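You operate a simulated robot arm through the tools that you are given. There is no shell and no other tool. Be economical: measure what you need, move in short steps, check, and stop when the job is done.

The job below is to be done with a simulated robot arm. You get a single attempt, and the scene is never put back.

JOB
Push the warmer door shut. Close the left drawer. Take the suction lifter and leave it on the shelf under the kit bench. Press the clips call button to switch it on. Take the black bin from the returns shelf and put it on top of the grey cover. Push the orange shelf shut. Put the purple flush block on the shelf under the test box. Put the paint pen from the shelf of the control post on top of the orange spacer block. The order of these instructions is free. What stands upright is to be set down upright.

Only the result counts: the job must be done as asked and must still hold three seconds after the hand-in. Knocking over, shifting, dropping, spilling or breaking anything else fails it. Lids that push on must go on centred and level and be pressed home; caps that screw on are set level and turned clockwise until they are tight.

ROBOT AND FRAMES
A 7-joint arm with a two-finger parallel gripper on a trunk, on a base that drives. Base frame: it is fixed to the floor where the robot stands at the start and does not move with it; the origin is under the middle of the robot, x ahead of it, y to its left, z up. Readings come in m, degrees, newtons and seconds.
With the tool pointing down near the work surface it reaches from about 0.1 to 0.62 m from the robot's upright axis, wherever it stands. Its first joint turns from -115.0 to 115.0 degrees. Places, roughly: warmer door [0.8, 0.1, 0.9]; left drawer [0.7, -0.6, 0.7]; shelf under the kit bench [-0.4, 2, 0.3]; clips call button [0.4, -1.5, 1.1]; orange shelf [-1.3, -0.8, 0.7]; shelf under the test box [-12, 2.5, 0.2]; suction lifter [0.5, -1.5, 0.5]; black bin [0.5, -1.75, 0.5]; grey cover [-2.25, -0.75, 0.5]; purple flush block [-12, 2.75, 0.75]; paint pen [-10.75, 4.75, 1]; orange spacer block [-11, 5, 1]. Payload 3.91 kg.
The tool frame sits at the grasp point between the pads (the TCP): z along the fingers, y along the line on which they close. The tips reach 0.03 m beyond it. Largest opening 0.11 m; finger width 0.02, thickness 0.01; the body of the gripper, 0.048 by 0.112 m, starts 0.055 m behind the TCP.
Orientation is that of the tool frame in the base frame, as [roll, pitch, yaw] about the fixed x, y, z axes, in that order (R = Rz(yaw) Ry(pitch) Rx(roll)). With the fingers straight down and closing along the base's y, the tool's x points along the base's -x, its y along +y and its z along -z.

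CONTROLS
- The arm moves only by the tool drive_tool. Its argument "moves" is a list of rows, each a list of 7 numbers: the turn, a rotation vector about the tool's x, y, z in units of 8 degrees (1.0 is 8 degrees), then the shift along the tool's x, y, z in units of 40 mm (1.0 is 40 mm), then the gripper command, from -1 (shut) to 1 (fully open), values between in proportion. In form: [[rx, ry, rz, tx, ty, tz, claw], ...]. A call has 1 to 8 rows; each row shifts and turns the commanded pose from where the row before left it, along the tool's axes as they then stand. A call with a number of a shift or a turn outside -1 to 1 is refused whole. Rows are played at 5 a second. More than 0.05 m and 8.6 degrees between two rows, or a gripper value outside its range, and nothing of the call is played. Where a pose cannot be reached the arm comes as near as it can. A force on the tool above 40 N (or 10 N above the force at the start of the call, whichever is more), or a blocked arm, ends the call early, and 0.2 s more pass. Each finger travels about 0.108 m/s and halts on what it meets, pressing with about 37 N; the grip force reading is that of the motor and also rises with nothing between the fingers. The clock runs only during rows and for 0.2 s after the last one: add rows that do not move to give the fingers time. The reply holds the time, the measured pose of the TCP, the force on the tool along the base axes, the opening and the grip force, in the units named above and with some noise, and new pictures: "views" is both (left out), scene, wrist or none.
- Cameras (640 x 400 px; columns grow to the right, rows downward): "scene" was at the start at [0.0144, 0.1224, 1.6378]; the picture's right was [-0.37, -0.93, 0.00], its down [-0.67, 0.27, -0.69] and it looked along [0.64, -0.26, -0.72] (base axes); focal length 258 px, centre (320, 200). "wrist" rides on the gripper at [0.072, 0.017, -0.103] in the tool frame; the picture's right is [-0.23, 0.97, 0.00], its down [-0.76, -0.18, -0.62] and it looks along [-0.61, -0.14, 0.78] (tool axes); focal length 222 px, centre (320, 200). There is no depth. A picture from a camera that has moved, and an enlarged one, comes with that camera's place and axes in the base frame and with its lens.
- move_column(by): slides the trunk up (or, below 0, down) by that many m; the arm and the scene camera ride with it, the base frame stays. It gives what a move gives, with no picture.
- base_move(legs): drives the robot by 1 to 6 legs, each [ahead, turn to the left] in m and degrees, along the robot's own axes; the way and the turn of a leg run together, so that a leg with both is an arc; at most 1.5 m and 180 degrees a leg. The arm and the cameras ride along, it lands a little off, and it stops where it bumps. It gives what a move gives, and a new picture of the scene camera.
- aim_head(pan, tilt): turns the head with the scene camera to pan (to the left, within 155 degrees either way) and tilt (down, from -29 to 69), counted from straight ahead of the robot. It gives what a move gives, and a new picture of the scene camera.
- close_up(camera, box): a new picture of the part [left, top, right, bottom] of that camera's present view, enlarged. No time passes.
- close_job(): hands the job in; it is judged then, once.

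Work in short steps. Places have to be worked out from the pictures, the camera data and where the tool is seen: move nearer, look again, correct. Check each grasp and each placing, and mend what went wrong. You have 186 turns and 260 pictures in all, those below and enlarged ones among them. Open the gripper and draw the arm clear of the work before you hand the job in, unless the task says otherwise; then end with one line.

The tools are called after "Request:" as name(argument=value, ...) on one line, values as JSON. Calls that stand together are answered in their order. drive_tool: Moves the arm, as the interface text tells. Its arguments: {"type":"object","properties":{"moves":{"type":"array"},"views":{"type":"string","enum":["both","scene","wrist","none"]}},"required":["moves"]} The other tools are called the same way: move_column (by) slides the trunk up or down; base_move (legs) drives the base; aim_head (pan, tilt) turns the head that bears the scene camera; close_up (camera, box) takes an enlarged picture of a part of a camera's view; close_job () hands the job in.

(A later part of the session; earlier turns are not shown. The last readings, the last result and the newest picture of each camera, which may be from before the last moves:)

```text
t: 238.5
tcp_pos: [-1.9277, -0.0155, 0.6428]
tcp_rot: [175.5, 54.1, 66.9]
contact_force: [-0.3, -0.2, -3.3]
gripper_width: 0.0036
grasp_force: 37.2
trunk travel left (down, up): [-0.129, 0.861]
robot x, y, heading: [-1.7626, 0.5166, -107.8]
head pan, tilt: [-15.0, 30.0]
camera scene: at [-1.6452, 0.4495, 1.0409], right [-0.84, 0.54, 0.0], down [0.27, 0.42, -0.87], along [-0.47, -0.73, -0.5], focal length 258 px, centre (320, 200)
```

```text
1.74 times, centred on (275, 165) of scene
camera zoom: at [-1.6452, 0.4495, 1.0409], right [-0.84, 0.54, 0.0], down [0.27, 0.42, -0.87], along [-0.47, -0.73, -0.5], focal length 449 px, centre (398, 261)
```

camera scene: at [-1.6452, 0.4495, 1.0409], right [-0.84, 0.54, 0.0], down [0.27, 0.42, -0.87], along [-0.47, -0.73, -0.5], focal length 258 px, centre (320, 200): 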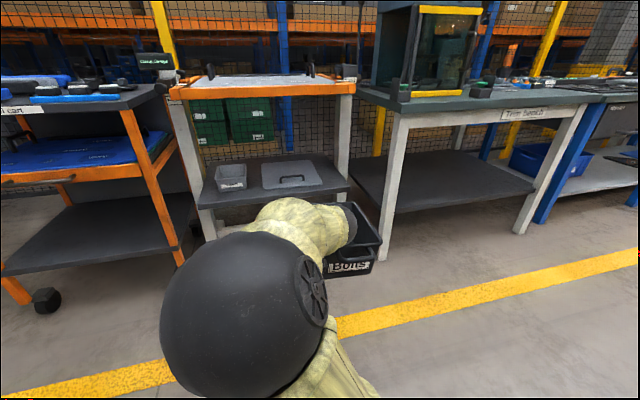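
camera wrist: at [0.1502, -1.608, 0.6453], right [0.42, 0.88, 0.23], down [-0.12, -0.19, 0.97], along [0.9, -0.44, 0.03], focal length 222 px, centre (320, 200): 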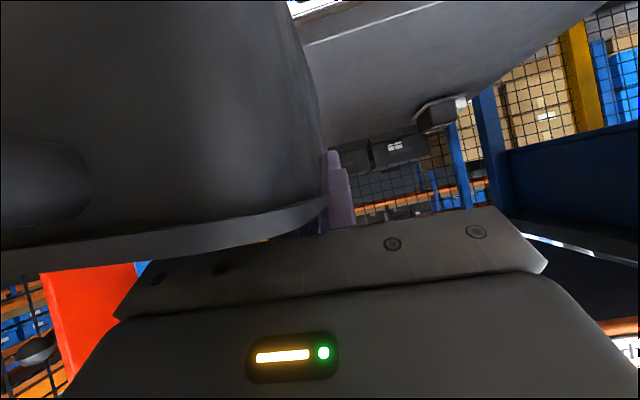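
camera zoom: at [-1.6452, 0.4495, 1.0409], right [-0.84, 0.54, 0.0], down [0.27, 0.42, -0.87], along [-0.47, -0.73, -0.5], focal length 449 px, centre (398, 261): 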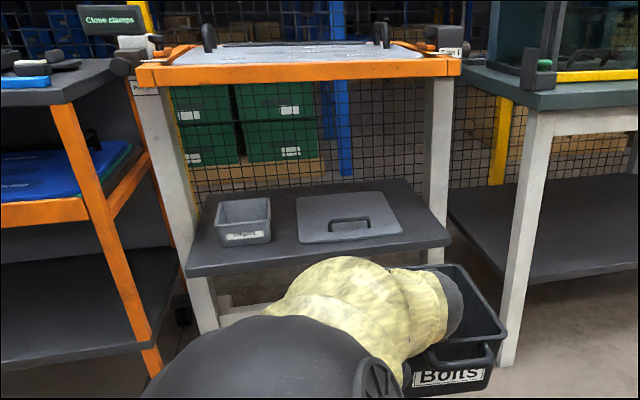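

Cover top z≈0.497, corners (-1.99,-0.56),(-2.25,-0.47),(-2.35,-0.77),(-2.10,-0.84); its handle is near the front, so the bin goes behind it with centre (-2.19,-0.705). I align to heading -110° and raise a bit.

Request:
move_column(by=0.035)

Request:
base_move(legs=[[0, 17.8], [0.272, 0], [0, -20], [0.12, 0]])

```text
t: 239.3
tcp_pos: [-1.9262, -0.0153, 0.6765]
tcp_rot: [175.5, 54.0, 67.1]
contact_force: [-0.5, -0.2, -3.7]
gripper_width: 0.0037
grasp_force: 36.6
trunk travel left (down, up): [-0.164, 0.826]
robot x, y, heading: [-1.7594, 0.5177, -107.7]
head pan, tilt: [-15.0, 30.0]
```

```text
t: 244.1
tcp_pos: [-1.9858, -0.3946, 0.6781]
tcp_rot: [175.5, 54.1, 65.0]
contact_force: [-0.4, 0.1, -3.3]
gripper_width: 0.0038
grasp_force: 36.7
trunk travel left (down, up): [-0.164, 0.826]
robot x, y, heading: [-1.7978, 0.1297, -109.7]
head pan, tilt: [-15.0, 30.0]
camera scene: at [-1.6871, 0.0609, 1.0759], right [-0.82, 0.57, 0.0], down [0.28, 0.41, -0.87], along [-0.49, -0.71, -0.5], focal length 258 px, centre (320, 200)
```

scene: 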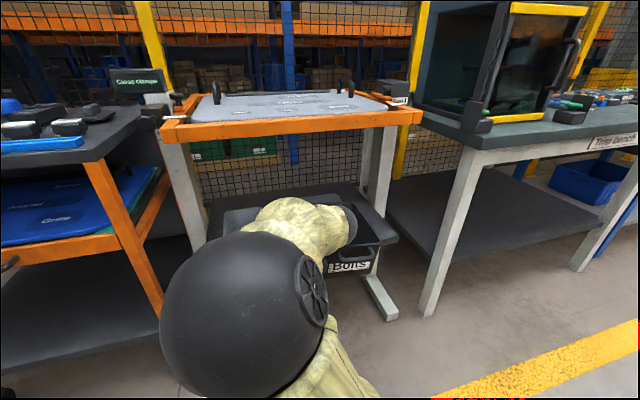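

On line (11 mm to the right to correct). I shift and drive in 0.2, then look.

Request:
drive_tool(moves=[[0, 0, 0, 0, -0.27, 0, -1], [0, 0, 0, 0, 0, 0, -1]], views="none")

Request:
base_move(legs=[[0.2, 0]])

Request:
drive_tool(moves=[[0, 0, 0, 0, 0, 0, -1]], views="wrist")

```text
t: 244.7
tcp_pos: [-1.9946, -0.3914, 0.6764]
tcp_rot: [175.5, 53.9, 65.1]
contact_force: [-0.2, 0.1, -3.7]
gripper_width: 0.0036
grasp_force: 36.7
trunk travel left (down, up): [-0.164, 0.826]
robot x, y, heading: [-1.7988, 0.1298, -109.6]
head pan, tilt: [-15.0, 30.0]
```

```text
t: 246.3
tcp_pos: [-2.0635, -0.5785, 0.6768]
tcp_rot: [175.5, 54.1, 64.9]
contact_force: [0.2, 0.0, -3.4]
gripper_width: 0.0037
grasp_force: 37.3
trunk travel left (down, up): [-0.164, 0.826]
robot x, y, heading: [-1.8664, -0.0549, -110.2]
head pan, tilt: [-15.0, 30.0]
camera scene: at [-1.754, -0.127, 1.0759], right [-0.82, 0.57, 0.0], down [0.28, 0.41, -0.87], along [-0.49, -0.71, -0.5], focal length 258 px, centre (320, 200)
```

scene: 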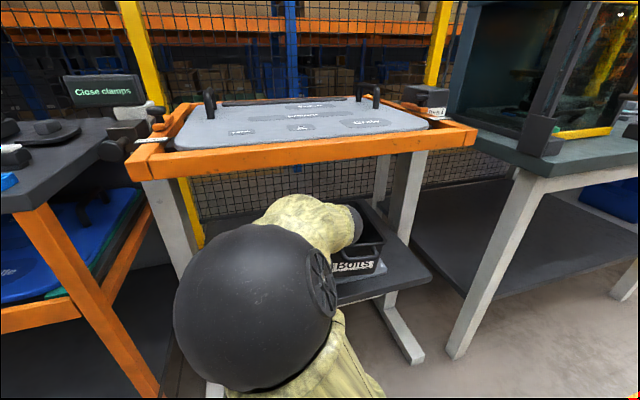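

```text
t: 246.7
tcp_pos: [-2.0625, -0.5784, 0.6769]
tcp_rot: [175.4, 54.0, 64.8]
contact_force: [1.4, -0.6, -3.3]
gripper_width: 0.0039
grasp_force: 37.3
trunk travel left (down, up): [-0.164, 0.826]
robot x, y, heading: [-1.8638, -0.0569, -109.6]
head pan, tilt: [-15.0, 30.0]
camera wrist: at [-2.0012, -0.4669, 0.6798], right [0.85, -0.48, 0.23], down [-0.19, 0.14, 0.97], along [-0.49, -0.87, 0.03], focal length 222 px, centre (320, 200)
```

wrist: 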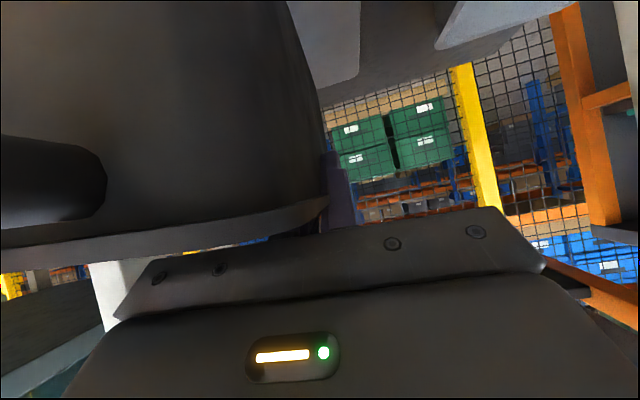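

Well aligned; 0.138 m left. Slightly lower (1.5 cm) for forearm clearance under the rail and drive in.

Request:
move_column(by=-0.012)

Request:
base_move(legs=[[0.138, 0]])

Request:
drive_tool(moves=[[0, 0, 0, 0, 0, 0, -1]], views="wrist")

```text
t: 247.3
tcp_pos: [-2.062, -0.5791, 0.6654]
tcp_rot: [175.4, 54.0, 64.9]
contact_force: [0.0, 0.5, -3.4]
gripper_width: 0.0038
grasp_force: 37.0
trunk travel left (down, up): [-0.152, 0.838]
robot x, y, heading: [-1.8673, -0.0553, -109.7]
head pan, tilt: [-15.0, 30.0]
```

```text
t: 248.6
tcp_pos: [-2.1088, -0.7103, 0.6652]
tcp_rot: [175.5, 54.0, 65.0]
contact_force: [-0.4, 0.7, -3.3]
gripper_width: 0.004
grasp_force: 37.1
trunk travel left (down, up): [-0.152, 0.838]
robot x, y, heading: [-1.91, -0.1886, -109.5]
head pan, tilt: [-15.0, 30.0]
camera scene: at [-1.8006, -0.258, 1.0639], right [-0.82, 0.57, 0.0], down [0.28, 0.41, -0.87], along [-0.49, -0.71, -0.5], focal length 258 px, centre (320, 200)
```

scene: 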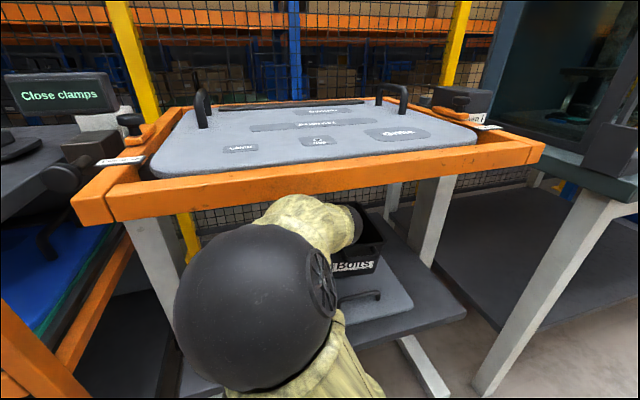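

```text
t: 249.0
tcp_pos: [-2.1088, -0.7097, 0.6652]
tcp_rot: [175.5, 54.0, 64.9]
contact_force: [-0.1, 0.3, -3.6]
gripper_width: 0.0036
grasp_force: 37.4
trunk travel left (down, up): [-0.152, 0.838]
robot x, y, heading: [-1.9116, -0.1885, -109.7]
head pan, tilt: [-15.0, 30.0]
camera wrist: at [-2.0474, -0.5982, 0.6677], right [0.85, -0.48, 0.23], down [-0.19, 0.14, 0.97], along [-0.49, -0.87, 0.03], focal length 222 px, centre (320, 200)
```

wrist: 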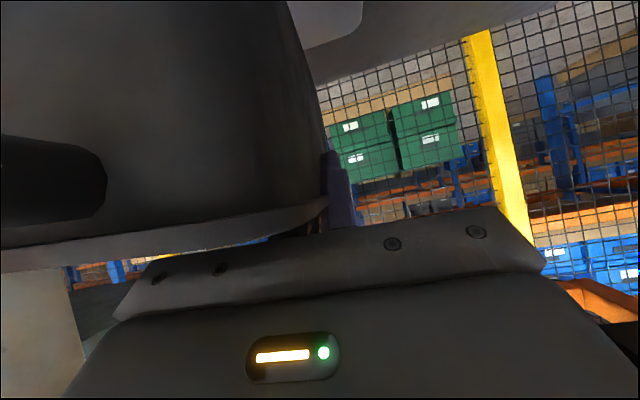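

Request:
close_up(camera="scene", box=[300, 180, 480, 350])

```text
2.35 times, centred on (390, 265) of scene
camera zoom: at [-1.8006, -0.2581, 1.0639], right [-0.82, 0.57, 0.0], down [0.28, 0.41, -0.87], along [-0.49, -0.71, -0.5], focal length 607 px, centre (155, 47)
```

zoom: 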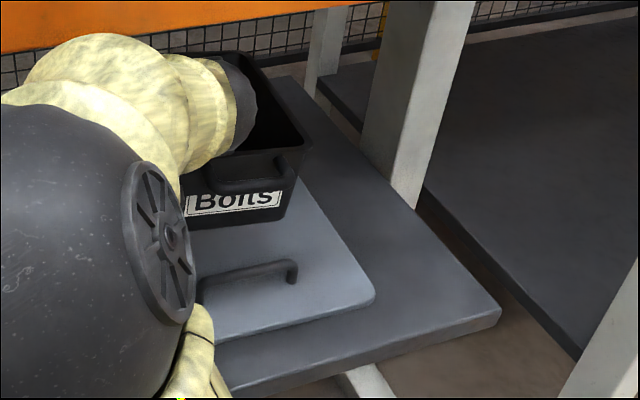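

Bin hovers well over the cover, behind its handle. I lower gradually.

Request:
move_column(by=-0.05)

Request:
move_column(by=-0.008)

Request:
close_up(camera="scene", box=[300, 150, 480, 320])

```text
t: 249.9
tcp_pos: [-2.1094, -0.7101, 0.6146]
tcp_rot: [175.5, 53.9, 65.0]
contact_force: [-0.1, 0.0, -4.4]
gripper_width: 0.0036
grasp_force: 36.6
trunk travel left (down, up): [-0.102, 0.888]
robot x, y, heading: [-1.9093, -0.1874, -109.4]
head pan, tilt: [-15.0, 30.0]
```

```text
t: 250.5
tcp_pos: [-2.1099, -0.7101, 0.6068]
tcp_rot: [175.4, 54.0, 65.0]
contact_force: [0.4, -0.4, -3.4]
gripper_width: 0.0039
grasp_force: 37.4
trunk travel left (down, up): [-0.094, 0.896]
robot x, y, heading: [-1.912, -0.1887, -109.5]
head pan, tilt: [-15.0, 30.0]
```

```text
2.35 times, centred on (390, 235) of scene
camera zoom: at [-1.8006, -0.258, 1.0058], right [-0.82, 0.57, 0.0], down [0.28, 0.41, -0.87], along [-0.49, -0.71, -0.5], focal length 607 px, centre (155, 118)
```

zoom: 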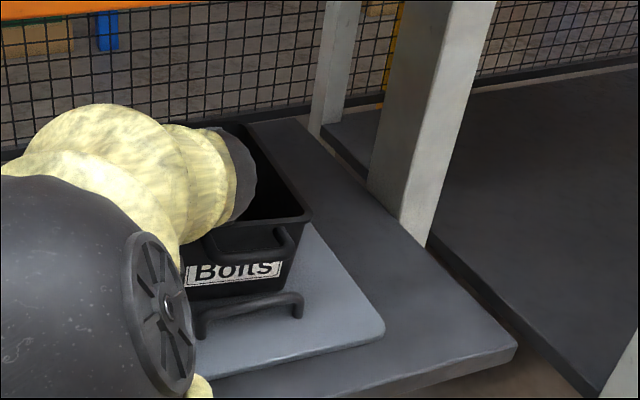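

Request:
move_column(by=-0.008)

Request:
move_column(by=-0.006)

```text
t: 251.1
tcp_pos: [-2.1086, -0.7098, 0.5992]
tcp_rot: [175.6, 54.2, 65.1]
contact_force: [1.9, 0.3, 7.2]
gripper_width: 0.0043
grasp_force: 37.1
trunk travel left (down, up): [-0.086, 0.904]
robot x, y, heading: [-1.9133, -0.188, -109.3]
head pan, tilt: [-15.0, 30.0]
```

```text
t: 251.6
tcp_pos: [-2.1084, -0.7098, 0.5933]
tcp_rot: [175.5, 54.1, 64.9]
contact_force: [2.0, 1.0, 6.7]
gripper_width: 0.0052
grasp_force: 37.2
trunk travel left (down, up): [-0.08, 0.91]
robot x, y, heading: [-1.9157, -0.1899, -109.4]
head pan, tilt: [-15.0, 30.0]
```

Contact is felt; the bin stands on the cover. I open a little, raise and back out.

Request:
drive_tool(moves=[[0, 0, 0, 0, 0, 0, -0.6], [0, 0, 0, 0, 0, 0, -0.3], [0, 0, 0, 0, 0, 0, -0.3], [0, 0, 0, 0, 0, 0, -0.3]], views="wrist")

Request:
move_column(by=0.07)

Request:
base_move(legs=[[-0.3, 0]])

Request:
close_up(camera="scene", box=[150, 120, 450, 300])

```text
t: 252.6
tcp_pos: [-2.1083, -0.7089, 0.5922]
tcp_rot: [175.6, 54.1, 65.1]
contact_force: [-0.2, 0.1, -1.2]
gripper_width: 0.0382
grasp_force: 0.2
trunk travel left (down, up): [-0.08, 0.91]
robot x, y, heading: [-1.9132, -0.1885, -109.5]
head pan, tilt: [-15.0, 30.0]
camera wrist: at [-2.0474, -0.5982, 0.596], right [0.85, -0.48, 0.23], down [-0.19, 0.14, 0.97], along [-0.49, -0.87, 0.03], focal length 222 px, centre (320, 200)
```

wrist: 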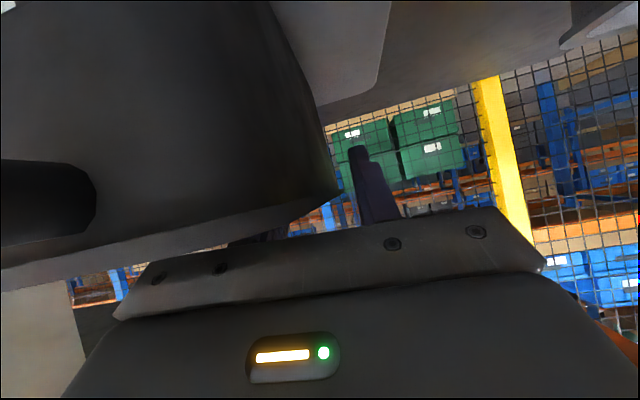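

```text
t: 253.7
tcp_pos: [-2.1079, -0.7098, 0.6631]
tcp_rot: [175.5, 54.1, 65.0]
contact_force: [0.6, 0.3, -0.4]
gripper_width: 0.0386
grasp_force: 0.0
trunk travel left (down, up): [-0.15, 0.84]
robot x, y, heading: [-1.913, -0.1904, -109.9]
head pan, tilt: [-15.0, 30.0]
```

```text
t: 255.8
tcp_pos: [-2.0084, -0.4243, 0.663]
tcp_rot: [175.5, 54.1, 64.7]
contact_force: [0.9, 0.0, -0.5]
gripper_width: 0.0386
grasp_force: 0.1
trunk travel left (down, up): [-0.15, 0.84]
robot x, y, heading: [-1.8097, 0.0952, -109.9]
head pan, tilt: [-15.0, 30.0]
camera scene: at [-1.6991, 0.0261, 1.0619], right [-0.82, 0.57, 0.0], down [0.29, 0.41, -0.87], along [-0.49, -0.71, -0.5], focal length 258 px, centre (320, 200)
```

scene: 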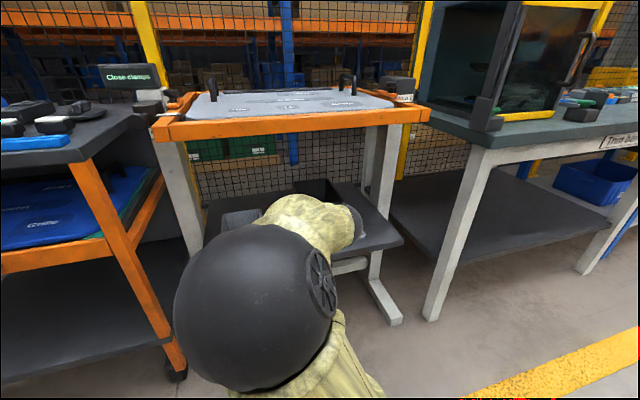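

```text
2.13 times, centred on (300, 210) of scene
camera zoom: at [-1.6991, 0.0261, 1.0619], right [-0.82, 0.57, 0.0], down [0.29, 0.41, -0.87], along [-0.49, -0.71, -0.5], focal length 550 px, centre (363, 179)
```

zoom: 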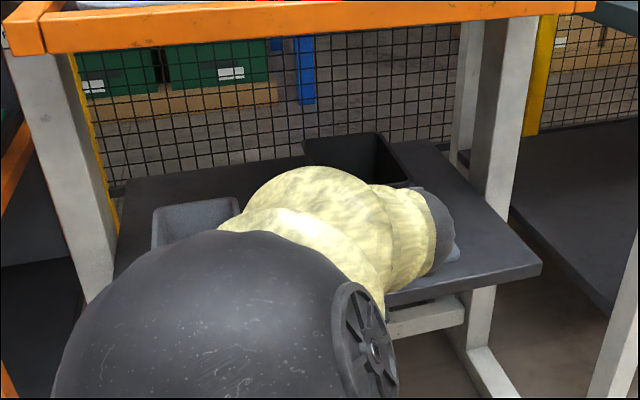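

Back off more and raise the view to check the bin.

Request:
base_move(legs=[[-0.3, 0], [0, 25]])

Request:
aim_head(pan=-40, tilt=25)

Request:
close_up(camera="scene", box=[200, 100, 450, 280])

```text
t: 259.1
tcp_pos: [-1.6729, -0.1749, 0.6632]
tcp_rot: [175.6, 54.1, 89.3]
contact_force: [-0.9, 0.6, -1.3]
gripper_width: 0.0385
grasp_force: 0.1
trunk travel left (down, up): [-0.15, 0.84]
robot x, y, heading: [-1.7085, 0.3828, -85.4]
head pan, tilt: [-15.0, 30.0]
camera scene: at [-1.577, 0.365, 1.0619], right [-0.98, 0.18, 0.0], down [0.09, 0.49, -0.87], along [-0.15, -0.85, -0.5], focal length 258 px, centre (320, 200)
```

scene: 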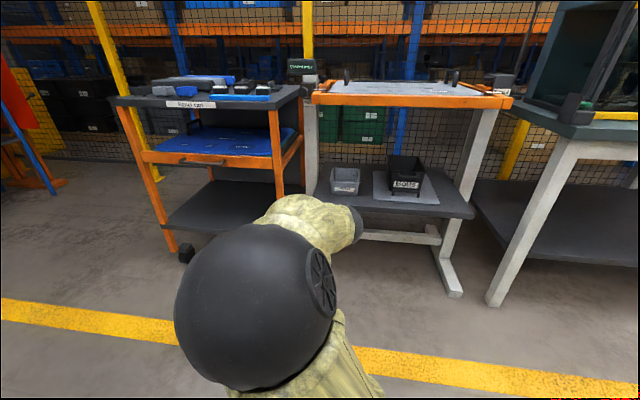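

```text
t: 260.0
tcp_pos: [-1.6731, -0.1738, 0.6629]
tcp_rot: [175.5, 54.1, 89.1]
contact_force: [-1.0, -0.2, 0.5]
gripper_width: 0.0386
grasp_force: 0.0
trunk travel left (down, up): [-0.15, 0.84]
robot x, y, heading: [-1.7067, 0.3836, -85.4]
head pan, tilt: [-40.0, 25.0]
camera scene: at [-1.6141, 0.3787, 1.0698], right [-0.82, 0.58, 0.0], down [0.24, 0.35, -0.91], along [-0.52, -0.74, -0.42], focal length 258 px, centre (320, 200)
```

scene: 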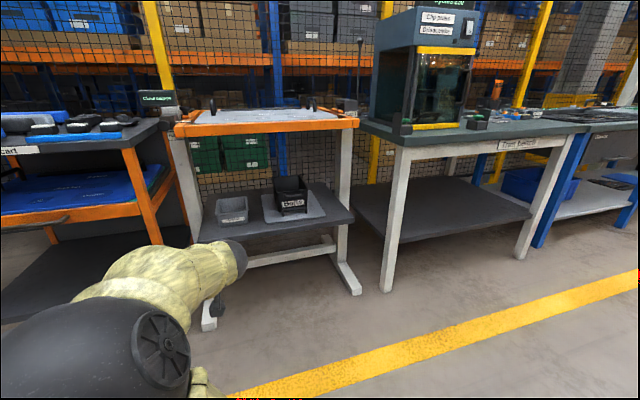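

```text
2.22 times, centred on (325, 190) of scene
camera zoom: at [-1.6141, 0.3787, 1.0698], right [-0.82, 0.58, 0.0], down [0.24, 0.35, -0.91], along [-0.52, -0.74, -0.42], focal length 573 px, centre (309, 222)
```

zoom: 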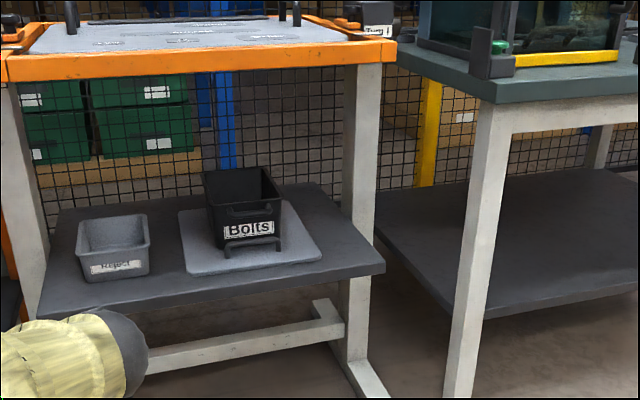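

The bin stands upright on the grey cover. Now the far cell: aisle runs toward heading ~163.5°. I turn and drive in stages with the head forward.

Request:
aim_head(pan=0, tilt=20)

Request:
base_move(legs=[[0, -111], [1.5, 0], [1.5, 0]])

```text
t: 261.0
tcp_pos: [-1.6731, -0.1751, 0.6625]
tcp_rot: [175.6, 54.1, 89.2]
contact_force: [-1.2, 0.2, -0.1]
gripper_width: 0.0383
grasp_force: 0.0
trunk travel left (down, up): [-0.15, 0.84]
robot x, y, heading: [-1.7101, 0.3809, -85.2]
head pan, tilt: [0.0, 20.0]
camera scene: at [-1.5533, 0.3612, 1.0779], right [-1.0, -0.08, 0.0], down [-0.03, 0.34, -0.94], along [0.08, -0.94, -0.34], focal length 258 px, centre (320, 200)
```

scene: 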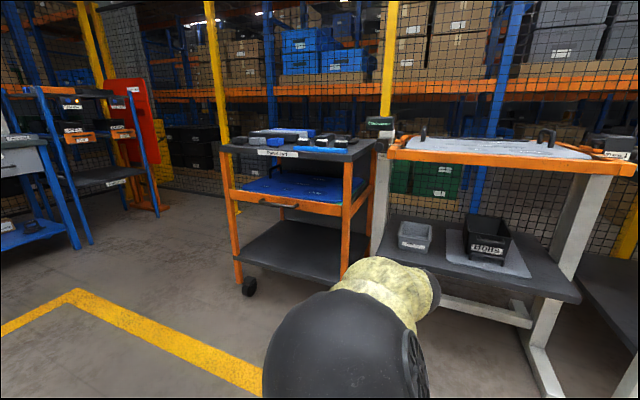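

```text
t: 280.0
tcp_pos: [-5.0969, 1.3691, 0.6626]
tcp_rot: [175.5, 54.0, -21.8]
contact_force: [0.3, 0.4, -0.3]
gripper_width: 0.0387
grasp_force: 0.1
trunk travel left (down, up): [-0.15, 0.84]
robot x, y, heading: [-4.5665, 1.2025, 163.7]
head pan, tilt: [0.0, 20.0]
camera scene: at [-4.6407, 1.0646, 1.0779], right [0.28, 0.96, 0.0], down [0.33, -0.1, -0.94], along [-0.9, 0.26, -0.34], focal length 258 px, centre (320, 200)
```

scene: 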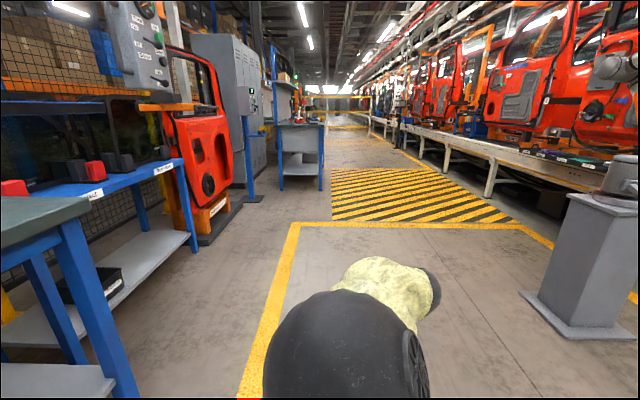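

Aisle clear. Continue 3 m.

Request:
base_move(legs=[[1.5, 0], [1.5, 0]])

```text
t: 294.4
tcp_pos: [-7.9593, 2.1944, 0.6631]
tcp_rot: [175.5, 54.1, -20.1]
contact_force: [0.4, 0.7, 0.2]
gripper_width: 0.0386
grasp_force: 0.0
trunk travel left (down, up): [-0.15, 0.84]
robot x, y, heading: [-7.4215, 2.0462, 165.3]
head pan, tilt: [0.0, 20.0]
camera scene: at [-7.4948, 1.903, 1.0779], right [0.25, 0.97, 0.0], down [0.33, -0.09, -0.94], along [-0.91, 0.24, -0.34], focal length 258 px, centre (320, 200)
```

scene: 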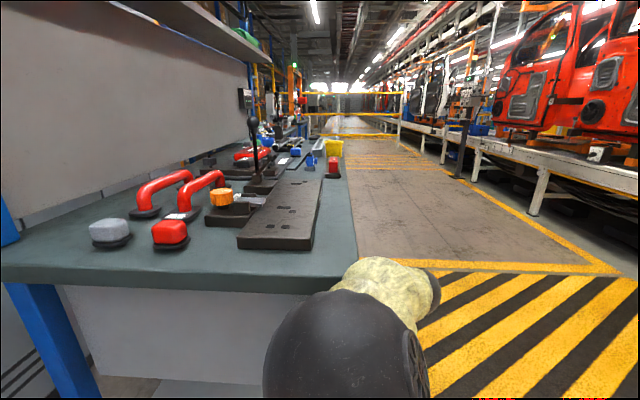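

A bench is close on the left. I back a little and veer to the right side of the aisle.

Request:
base_move(legs=[[-0.25, 0], [0, -35], [1.0, 0], [0, 33]])

```text
t: 304.3
tcp_pos: [-8.3701, 2.9069, 0.6636]
tcp_rot: [175.4, 54.1, -21.5]
contact_force: [-0.6, 0.1, 0.0]
gripper_width: 0.0384
grasp_force: 0.0
trunk travel left (down, up): [-0.15, 0.84]
robot x, y, heading: [-7.838, 2.7415, 164.1]
head pan, tilt: [0.0, 20.0]
camera scene: at [-7.9115, 2.6058, 1.0779], right [0.27, 0.96, 0.0], down [0.33, -0.09, -0.94], along [-0.9, 0.26, -0.34], focal length 258 px, centre (320, 200)
```

scene: 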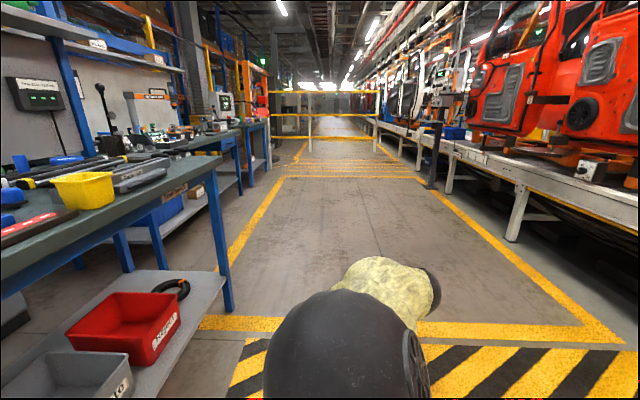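

The control post stands ahead right at about (-10.8, 5.0). Continue 1.6 m and look.

Request:
base_move(legs=[[1.4, 0]])

Request:
aim_head(pan=35, tilt=20)

Request:
aim_head(pan=-35, tilt=15)

```text
t: 311.2
tcp_pos: [-9.708, 3.3232, 0.6631]
tcp_rot: [175.5, 54.0, -23.0]
contact_force: [0.4, -0.2, 0.0]
gripper_width: 0.0383
grasp_force: 0.1
trunk travel left (down, up): [-0.15, 0.84]
robot x, y, heading: [-9.178, 3.1487, 162.7]
head pan, tilt: [0.0, 20.0]
camera scene: at [-9.2579, 3.0082, 1.0779], right [0.3, 0.95, 0.0], down [0.33, -0.1, -0.94], along [-0.9, 0.28, -0.34], focal length 258 px, centre (320, 200)
```

scene: 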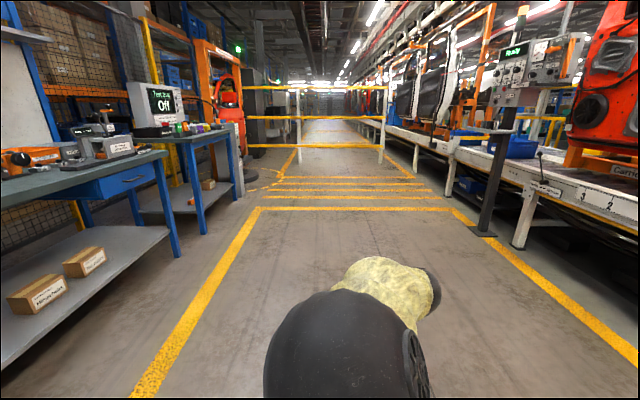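

```text
t: 312.2
tcp_pos: [-9.7079, 3.3214, 0.6634]
tcp_rot: [175.6, 54.1, -23.0]
contact_force: [0.4, -0.1, 0.5]
gripper_width: 0.0384
grasp_force: 0.1
trunk travel left (down, up): [-0.15, 0.84]
robot x, y, heading: [-9.1801, 3.1485, 162.5]
head pan, tilt: [35.0, 20.0]
camera scene: at [-9.2578, 2.9523, 1.0779], right [-0.3, 0.95, 0.0], down [0.33, 0.1, -0.94], along [-0.9, -0.28, -0.34], focal length 258 px, centre (320, 200)
```

scene: 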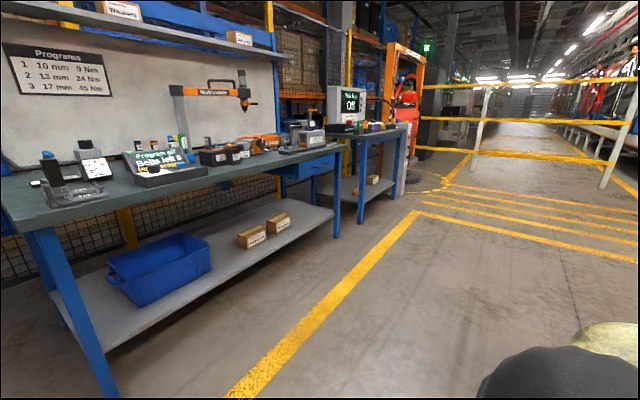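

```text
t: 313.7
tcp_pos: [-9.7092, 3.3225, 0.6636]
tcp_rot: [175.5, 54.1, -23.0]
contact_force: [0.5, 1.2, -1.2]
gripper_width: 0.0387
grasp_force: 0.1
trunk travel left (down, up): [-0.15, 0.84]
robot x, y, heading: [-9.1801, 3.1482, 162.6]
head pan, tilt: [-35.0, 15.0]
camera scene: at [-9.2261, 3.0544, 1.0861], right [0.79, 0.61, 0.0], down [0.16, -0.2, -0.97], along [-0.59, 0.76, -0.26], focal length 258 px, centre (320, 200)
```

scene: 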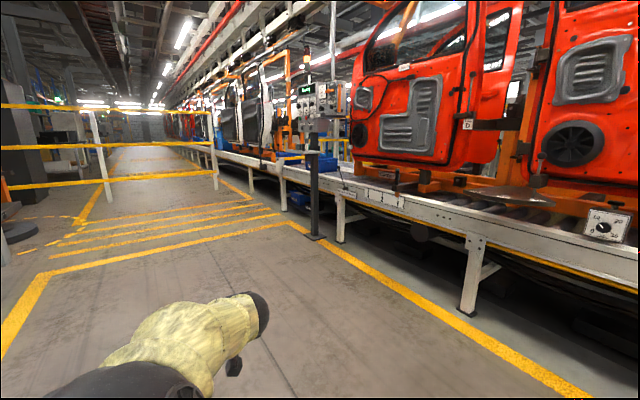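

The test box bench is ahead left; the control post ahead right. I go to the control post first.

Request:
base_move(legs=[[1.5, 0], [0, -89]])

Request:
aim_head(pan=0, tilt=10)

```text
t: 324.9
tcp_pos: [-10.4279, 4.1164, 0.6631]
tcp_rot: [175.5, 54.1, -113.2]
contact_force: [-0.2, -0.3, -0.1]
gripper_width: 0.0384
grasp_force: 0.1
trunk travel left (down, up): [-0.15, 0.84]
robot x, y, heading: [-10.6093, 3.592, 72.4]
head pan, tilt: [-35.0, 15.0]
camera scene: at [-10.6968, 3.6346, 1.0861], right [0.61, -0.79, 0.0], down [-0.21, -0.16, -0.97], along [0.77, 0.59, -0.26], focal length 258 px, centre (320, 200)
```

scene: 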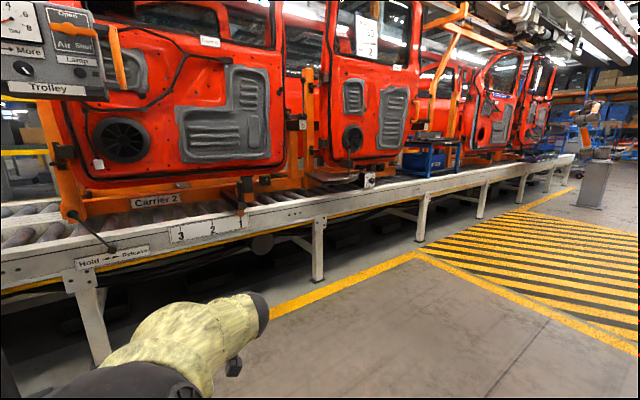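

```text
t: 325.9
tcp_pos: [-10.4259, 4.1167, 0.6634]
tcp_rot: [175.5, 54.1, -113.2]
contact_force: [0.8, 0.4, 0.5]
gripper_width: 0.0388
grasp_force: 0.0
trunk travel left (down, up): [-0.15, 0.84]
robot x, y, heading: [-10.6014, 3.5911, 72.4]
head pan, tilt: [0.0, 10.0]
camera scene: at [-10.7428, 3.6665, 1.0942], right [0.95, -0.3, 0.0], down [-0.05, -0.17, -0.98], along [0.3, 0.94, -0.17], focal length 258 px, centre (320, 200)
```

scene: 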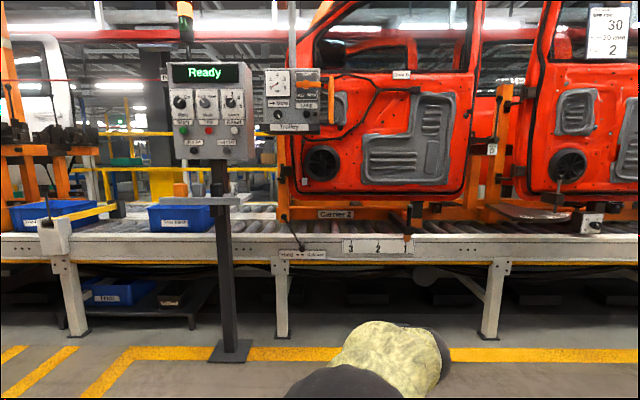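

The post's small shelf is almost at eye level. I raise the trunk and zoom in.

Request:
move_column(by=0.35)

Request:
aim_head(pan=15, tilt=25)

Request:
close_up(camera="scene", box=[220, 130, 380, 260])

```text
t: 329.3
tcp_pos: [-10.4268, 4.1156, 1.0128]
tcp_rot: [175.5, 54.2, -113.2]
contact_force: [-0.4, 0.3, 0.8]
gripper_width: 0.0384
grasp_force: 0.0
trunk travel left (down, up): [-0.5, 0.49]
robot x, y, heading: [-10.608, 3.5883, 72.6]
head pan, tilt: [0.0, 10.0]
```

```text
t: 330.1
tcp_pos: [-10.4275, 4.1166, 1.0143]
tcp_rot: [175.5, 54.1, -113.1]
contact_force: [0.8, 0.2, 0.5]
gripper_width: 0.0385
grasp_force: 0.0
trunk travel left (down, up): [-0.5, 0.49]
robot x, y, heading: [-10.6067, 3.5918, 72.3]
head pan, tilt: [15.0, 25.0]
camera scene: at [-10.7668, 3.67, 1.4199], right [1.0, -0.05, 0.0], down [-0.02, -0.42, -0.91], along [0.04, 0.91, -0.42], focal length 258 px, centre (320, 200)
```

scene: 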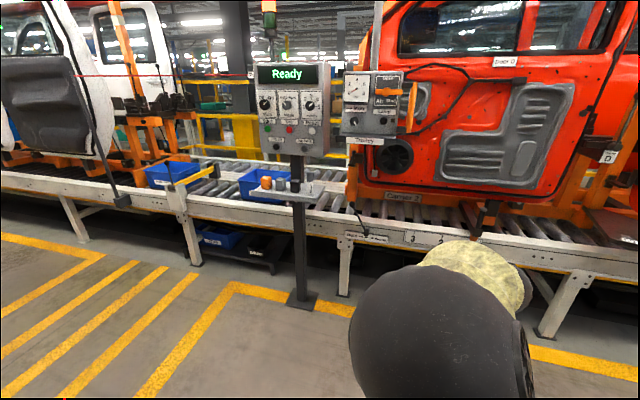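

```text
3.08 times, centred on (300, 195) of scene
camera zoom: at [-10.7668, 3.67, 1.4199], right [1.0, -0.05, 0.0], down [-0.02, -0.42, -0.91], along [0.04, 0.91, -0.42], focal length 794 px, centre (382, 215)
```

zoom: 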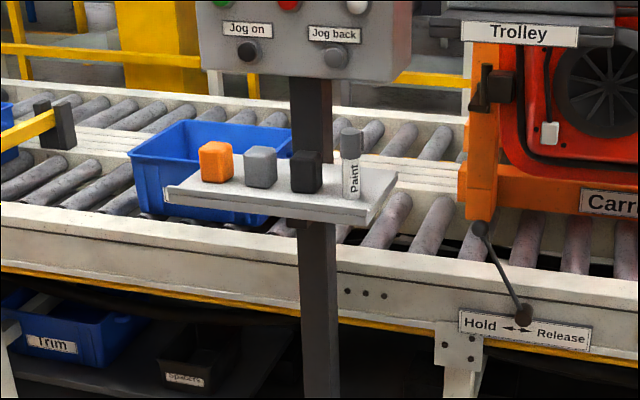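

Shelf at z≈0.89 with orange, grey, black blocks and the upright pen at right, pen base about (-10.764, 4.878). I drive to stand in front of the pen.

Request:
base_move(legs=[[0, 52.8], [0.67, 0], [0, -52.8]])

Request:
drive_tool(moves=[[0, 0, 0, 0, 0, 0, 0.09], [0, 0, 0, 0, 0, 0, 0.09]], views="wrist")

Request:
aim_head(pan=-5, tilt=40)

```text
t: 338.4
tcp_pos: [-10.8016, 4.6686, 1.0127]
tcp_rot: [175.4, 54.2, -113.2]
contact_force: [0.0, 0.1, -0.6]
gripper_width: 0.0385
grasp_force: 0.2
trunk travel left (down, up): [-0.5, 0.49]
robot x, y, heading: [-10.9819, 4.1426, 72.2]
head pan, tilt: [15.0, 25.0]
camera scene: at [-11.1409, 4.2223, 1.4198], right [1.0, -0.05, 0.0], down [-0.02, -0.42, -0.91], along [0.04, 0.91, -0.42], focal length 258 px, centre (320, 200)
```

scene: 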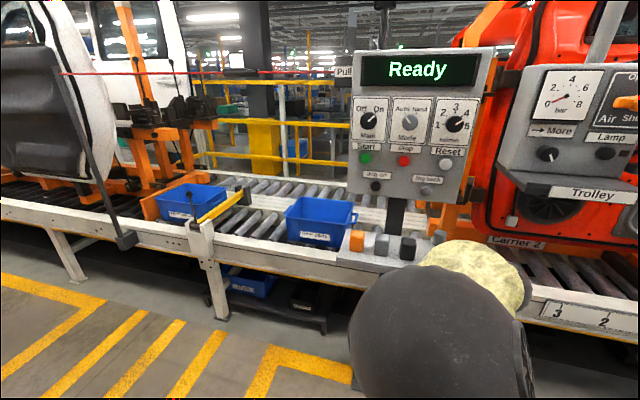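

```text
t: 339.1
tcp_pos: [-10.8024, 4.668, 1.0125]
tcp_rot: [175.5, 54.0, -113.3]
contact_force: [-0.4, 0.3, -0.5]
gripper_width: 0.06
grasp_force: 0.1
trunk travel left (down, up): [-0.5, 0.49]
robot x, y, heading: [-10.9801, 4.1416, 72.1]
head pan, tilt: [15.0, 25.0]
camera wrist: at [-10.8595, 4.5552, 1.0161], right [-0.86, 0.45, 0.23], down [0.19, -0.13, 0.97], along [0.47, 0.88, 0.03], focal length 222 px, centre (320, 200)
```

wrist: 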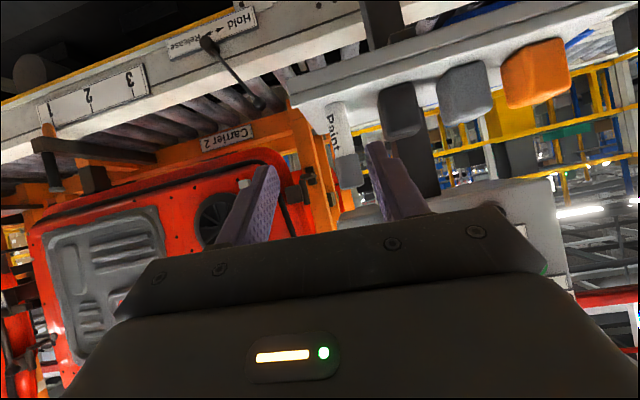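

```text
t: 339.9
tcp_pos: [-10.8016, 4.6683, 1.0131]
tcp_rot: [175.6, 54.1, -113.3]
contact_force: [-0.6, -0.3, 0.2]
gripper_width: 0.0603
grasp_force: 0.0
trunk travel left (down, up): [-0.5, 0.49]
robot x, y, heading: [-10.9802, 4.1452, 72.3]
head pan, tilt: [-5.0, 40.0]
camera scene: at [-11.1125, 4.2087, 1.3966], right [0.92, -0.39, 0.0], down [-0.25, -0.59, -0.77], along [0.3, 0.71, -0.64], focal length 258 px, centre (320, 200)
```

scene: 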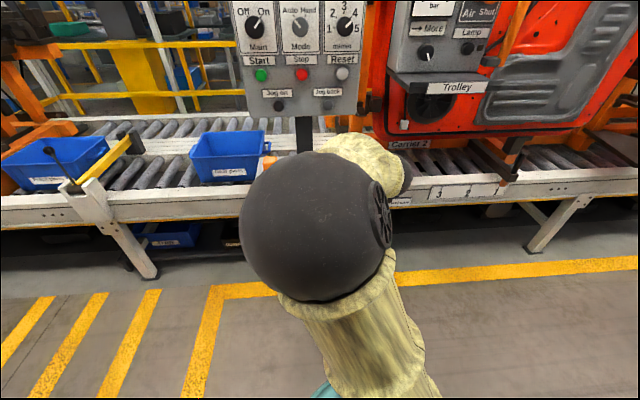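

Pen is ~12 mm left of the tool axis, base z≈0.90, top ≈1.02. I correct, lower to z≈0.955 and approach 0.09.

Request:
drive_tool(moves=[[0, 0, 0, 0, 0.3, 0, 0.09]], views="none")

Request:
move_column(by=-0.055)

Request:
base_move(legs=[[0.09, 0]])

Request:
drive_tool(moves=[[0, 0, 0, 0, 0, 0, 0.09]], views="wrist")

```text
t: 340.3
tcp_pos: [-10.8126, 4.673, 1.0141]
tcp_rot: [175.5, 54.1, -113.3]
contact_force: [-0.1, 0.0, 0.4]
gripper_width: 0.0601
grasp_force: 0.1
trunk travel left (down, up): [-0.5, 0.49]
robot x, y, heading: [-10.9796, 4.1382, 72.4]
head pan, tilt: [-5.0, 40.0]
```

```text
t: 341.2
tcp_pos: [-10.8108, 4.6735, 0.9581]
tcp_rot: [175.5, 54.1, -113.3]
contact_force: [0.6, 0.1, 0.5]
gripper_width: 0.06
grasp_force: 0.0
trunk travel left (down, up): [-0.445, 0.545]
robot x, y, heading: [-10.9836, 4.1413, 72.3]
head pan, tilt: [-5.0, 40.0]
```

```text
t: 342.4
tcp_pos: [-10.7848, 4.7593, 0.9589]
tcp_rot: [175.5, 54.0, -113.2]
contact_force: [0.3, 0.8, 0.1]
gripper_width: 0.0599
grasp_force: 0.1
trunk travel left (down, up): [-0.445, 0.545]
robot x, y, heading: [-10.9517, 4.2277, 72.4]
head pan, tilt: [-5.0, 40.0]
camera scene: at [-11.0849, 4.2952, 1.3415], right [0.92, -0.39, 0.0], down [-0.25, -0.59, -0.77], along [0.3, 0.71, -0.64], focal length 258 px, centre (320, 200)
```

scene: 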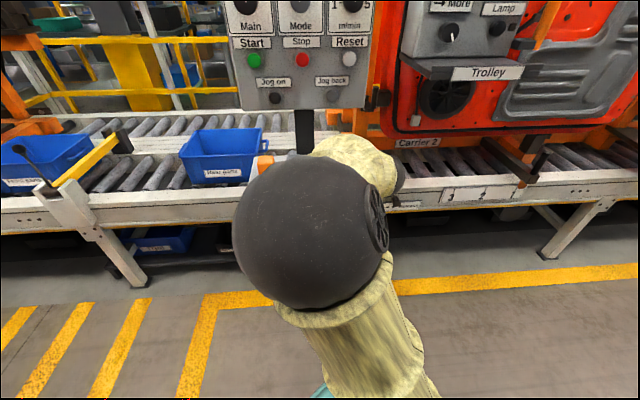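

```text
t: 342.8
tcp_pos: [-10.7849, 4.7601, 0.9592]
tcp_rot: [175.5, 54.1, -113.2]
contact_force: [-1.2, 0.3, 0.0]
gripper_width: 0.06
grasp_force: 0.1
trunk travel left (down, up): [-0.445, 0.545]
robot x, y, heading: [-10.9543, 4.2294, 72.3]
head pan, tilt: [-5.0, 40.0]
camera wrist: at [-10.8435, 4.6463, 0.9615], right [-0.86, 0.45, 0.23], down [0.19, -0.13, 0.97], along [0.47, 0.88, 0.03], focal length 222 px, centre (320, 200)
```

wrist: 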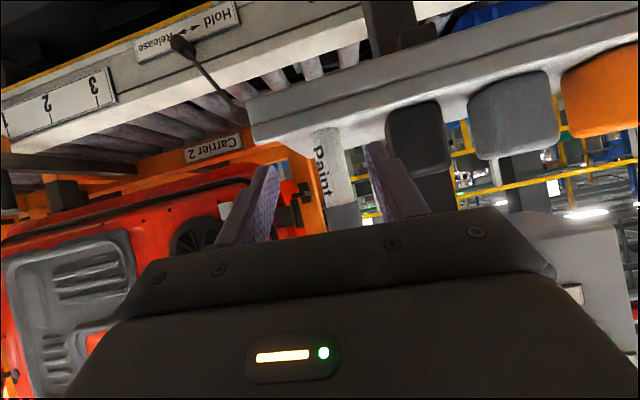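

Pen centre is 5 mm left and 9 cm ahead. I correct and advance.

Request:
drive_tool(moves=[[0, 0, 0, 0, 0.12, 0, 0.09]], views="none")

Request:
base_move(legs=[[0.088, 0]])

Request:
drive_tool(moves=[[0, 0, 0, 0, 0, 0, 0.09]], views="wrist")

```text
t: 343.1
tcp_pos: [-10.79, 4.7609, 0.959]
tcp_rot: [175.5, 54.1, -113.3]
contact_force: [1.1, -0.7, -0.4]
gripper_width: 0.0598
grasp_force: 0.1
trunk travel left (down, up): [-0.445, 0.545]
robot x, y, heading: [-10.9534, 4.2284, 72.3]
head pan, tilt: [-5.0, 40.0]
```

```text
t: 344.2
tcp_pos: [-10.7627, 4.8433, 0.9591]
tcp_rot: [175.4, 54.1, -113.2]
contact_force: [-0.1, 0.4, 0.1]
gripper_width: 0.0599
grasp_force: 0.1
trunk travel left (down, up): [-0.445, 0.545]
robot x, y, heading: [-10.9304, 4.3077, 71.6]
head pan, tilt: [-5.0, 40.0]
camera scene: at [-11.0582, 4.3784, 1.3415], right [0.92, -0.39, 0.0], down [-0.25, -0.59, -0.77], along [0.3, 0.71, -0.64], focal length 258 px, centre (320, 200)
```

scene: 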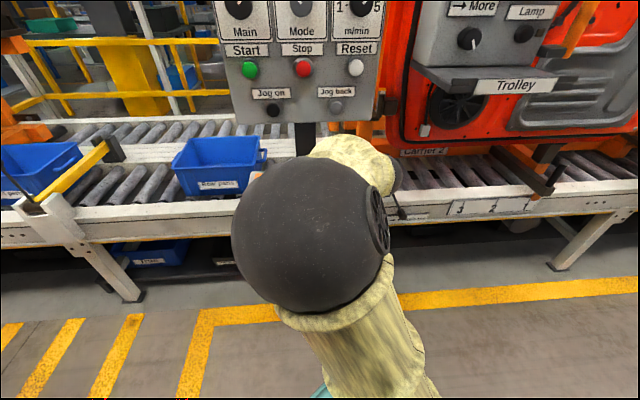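

```text
t: 344.6
tcp_pos: [-10.7624, 4.8439, 0.9594]
tcp_rot: [175.4, 54.1, -113.2]
contact_force: [-0.5, -0.5, 0.2]
gripper_width: 0.0597
grasp_force: 0.1
trunk travel left (down, up): [-0.445, 0.545]
robot x, y, heading: [-10.9239, 4.3088, 72.2]
head pan, tilt: [-5.0, 40.0]
camera wrist: at [-10.821, 4.7307, 0.9618], right [-0.86, 0.45, 0.23], down [0.19, -0.13, 0.97], along [0.47, 0.88, 0.03], focal length 222 px, centre (320, 200)
```

wrist: 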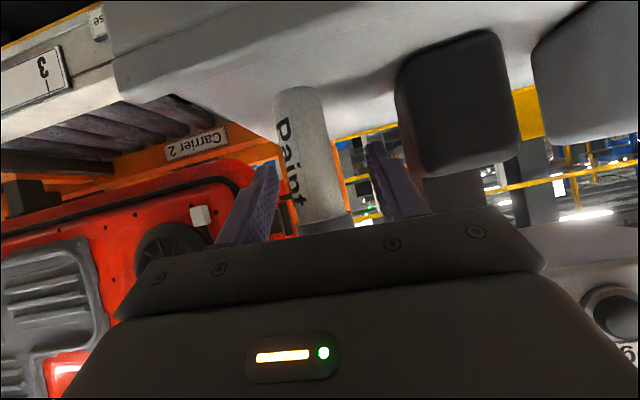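

The pen stands between the pads at the TCP. Close.

Request:
drive_tool(moves=[[0, 0, 0, 0, 0, 0, -0.4], [0, 0, 0, 0, 0, 0, -1], [0, 0, 0, 0, 0, 0, -1]], views="wrist")

Request:
move_column(by=0.09)

Request:
drive_tool(moves=[[0, 0, 0, 0, 0, 0, -1]], views="wrist")

```text
t: 345.4
tcp_pos: [-10.7625, 4.8434, 0.9585]
tcp_rot: [175.5, 54.0, -113.3]
contact_force: [0.7, 0.4, 2.1]
gripper_width: 0.0289
grasp_force: 37.0
trunk travel left (down, up): [-0.445, 0.545]
robot x, y, heading: [-10.9278, 4.311, 72.2]
head pan, tilt: [-5.0, 40.0]
camera wrist: at [-10.8209, 4.7306, 0.9618], right [-0.86, 0.45, 0.23], down [0.19, -0.13, 0.97], along [0.47, 0.88, 0.03], focal length 222 px, centre (320, 200)
```

wrist: 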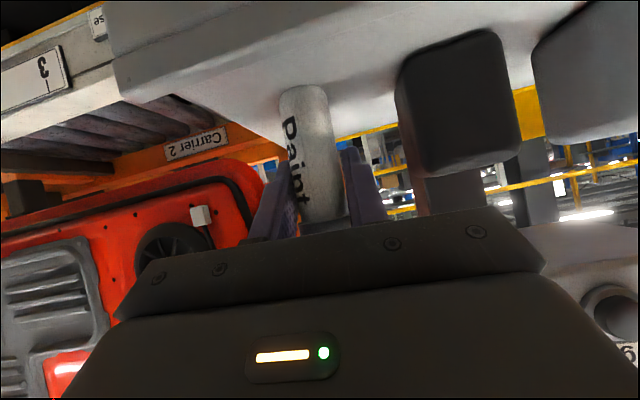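

```text
t: 346.7
tcp_pos: [-10.7618, 4.8449, 1.0483]
tcp_rot: [175.4, 54.0, -113.2]
contact_force: [0.2, 0.6, -1.0]
gripper_width: 0.0289
grasp_force: 36.7
trunk travel left (down, up): [-0.535, 0.455]
robot x, y, heading: [-10.9251, 4.3099, 72.6]
head pan, tilt: [-5.0, 40.0]
```

```text
t: 347.1
tcp_pos: [-10.7632, 4.845, 1.0486]
tcp_rot: [175.5, 54.0, -113.2]
contact_force: [-0.6, 0.1, -0.2]
gripper_width: 0.0291
grasp_force: 36.8
trunk travel left (down, up): [-0.535, 0.455]
robot x, y, heading: [-10.9286, 4.3114, 72.4]
head pan, tilt: [-5.0, 40.0]
camera wrist: at [-10.821, 4.7307, 1.0516], right [-0.86, 0.45, 0.23], down [0.19, -0.13, 0.97], along [0.47, 0.88, 0.03], focal length 222 px, centre (320, 200)
```

wrist: 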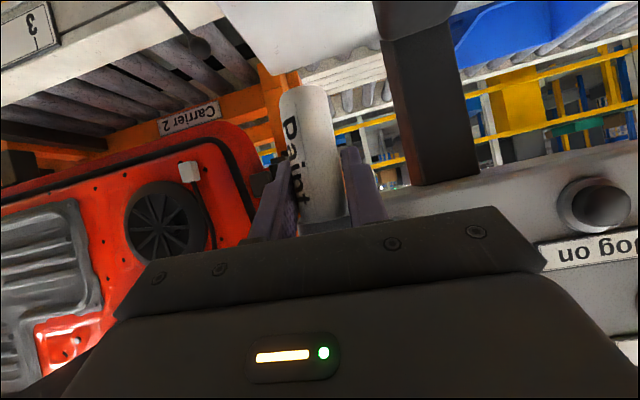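

The pen is held upright. I back away (careful of the jog buttons), sidestep left by 0.242 and face the orange block.

Request:
base_move(legs=[[-0.3, 0], [0, 60], [0.28, 0], [0, -60]])

Request:
drive_tool(moves=[[0, 0, 0, 0, 0, 0, -1]], views="wrist")

```text
t: 356.0
tcp_pos: [-11.0626, 4.768, 1.0488]
tcp_rot: [175.5, 54.0, -111.9]
contact_force: [0.2, -0.5, -0.4]
gripper_width: 0.0291
grasp_force: 37.7
trunk travel left (down, up): [-0.535, 0.455]
robot x, y, heading: [-11.2118, 4.2311, 73.8]
head pan, tilt: [-5.0, 40.0]
camera scene: at [-11.3461, 4.2959, 1.4315], right [0.93, -0.36, 0.0], down [-0.23, -0.6, -0.77], along [0.28, 0.71, -0.64], focal length 258 px, centre (320, 200)
```

scene: 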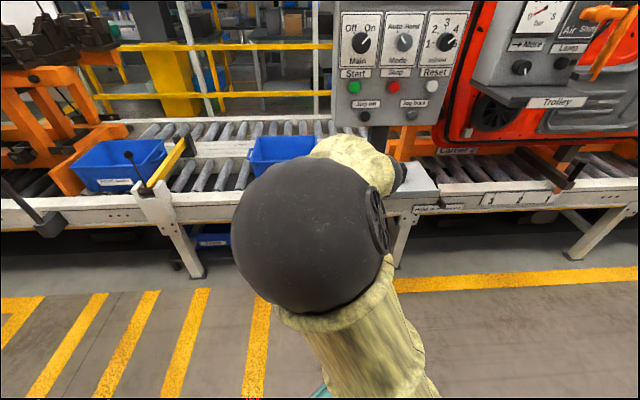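

```text
t: 356.4
tcp_pos: [-11.0622, 4.7688, 1.0489]
tcp_rot: [175.5, 54.1, -111.8]
contact_force: [0.1, 0.1, -0.2]
gripper_width: 0.0294
grasp_force: 37.0
trunk travel left (down, up): [-0.535, 0.455]
robot x, y, heading: [-11.211, 4.2314, 73.6]
head pan, tilt: [-5.0, 40.0]
camera wrist: at [-11.1179, 4.654, 1.0517], right [-0.88, 0.43, 0.23], down [0.19, -0.13, 0.97], along [0.44, 0.9, 0.03], focal length 222 px, centre (320, 200)
```

wrist: 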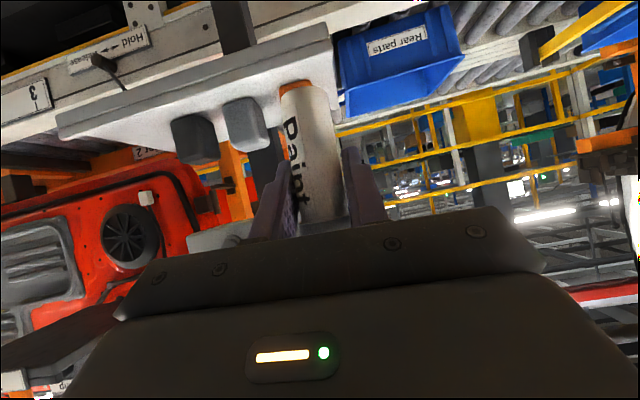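

The orange block is hidden behind the pen. I enlarge the view to measure the grey/black blocks' positions and height.

Request:
close_up(camera="wrist", box=[150, 50, 350, 200])

```text
2.67 times, centred on (250, 125) of wrist
camera zoom: at [-11.1179, 4.654, 1.0517], right [-0.88, 0.43, 0.23], down [0.19, -0.13, 0.97], along [0.44, 0.9, 0.03], focal length 592 px, centre (507, 400)
```

zoom: 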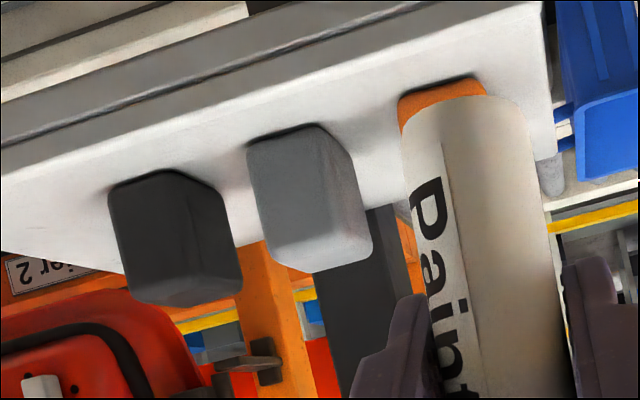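

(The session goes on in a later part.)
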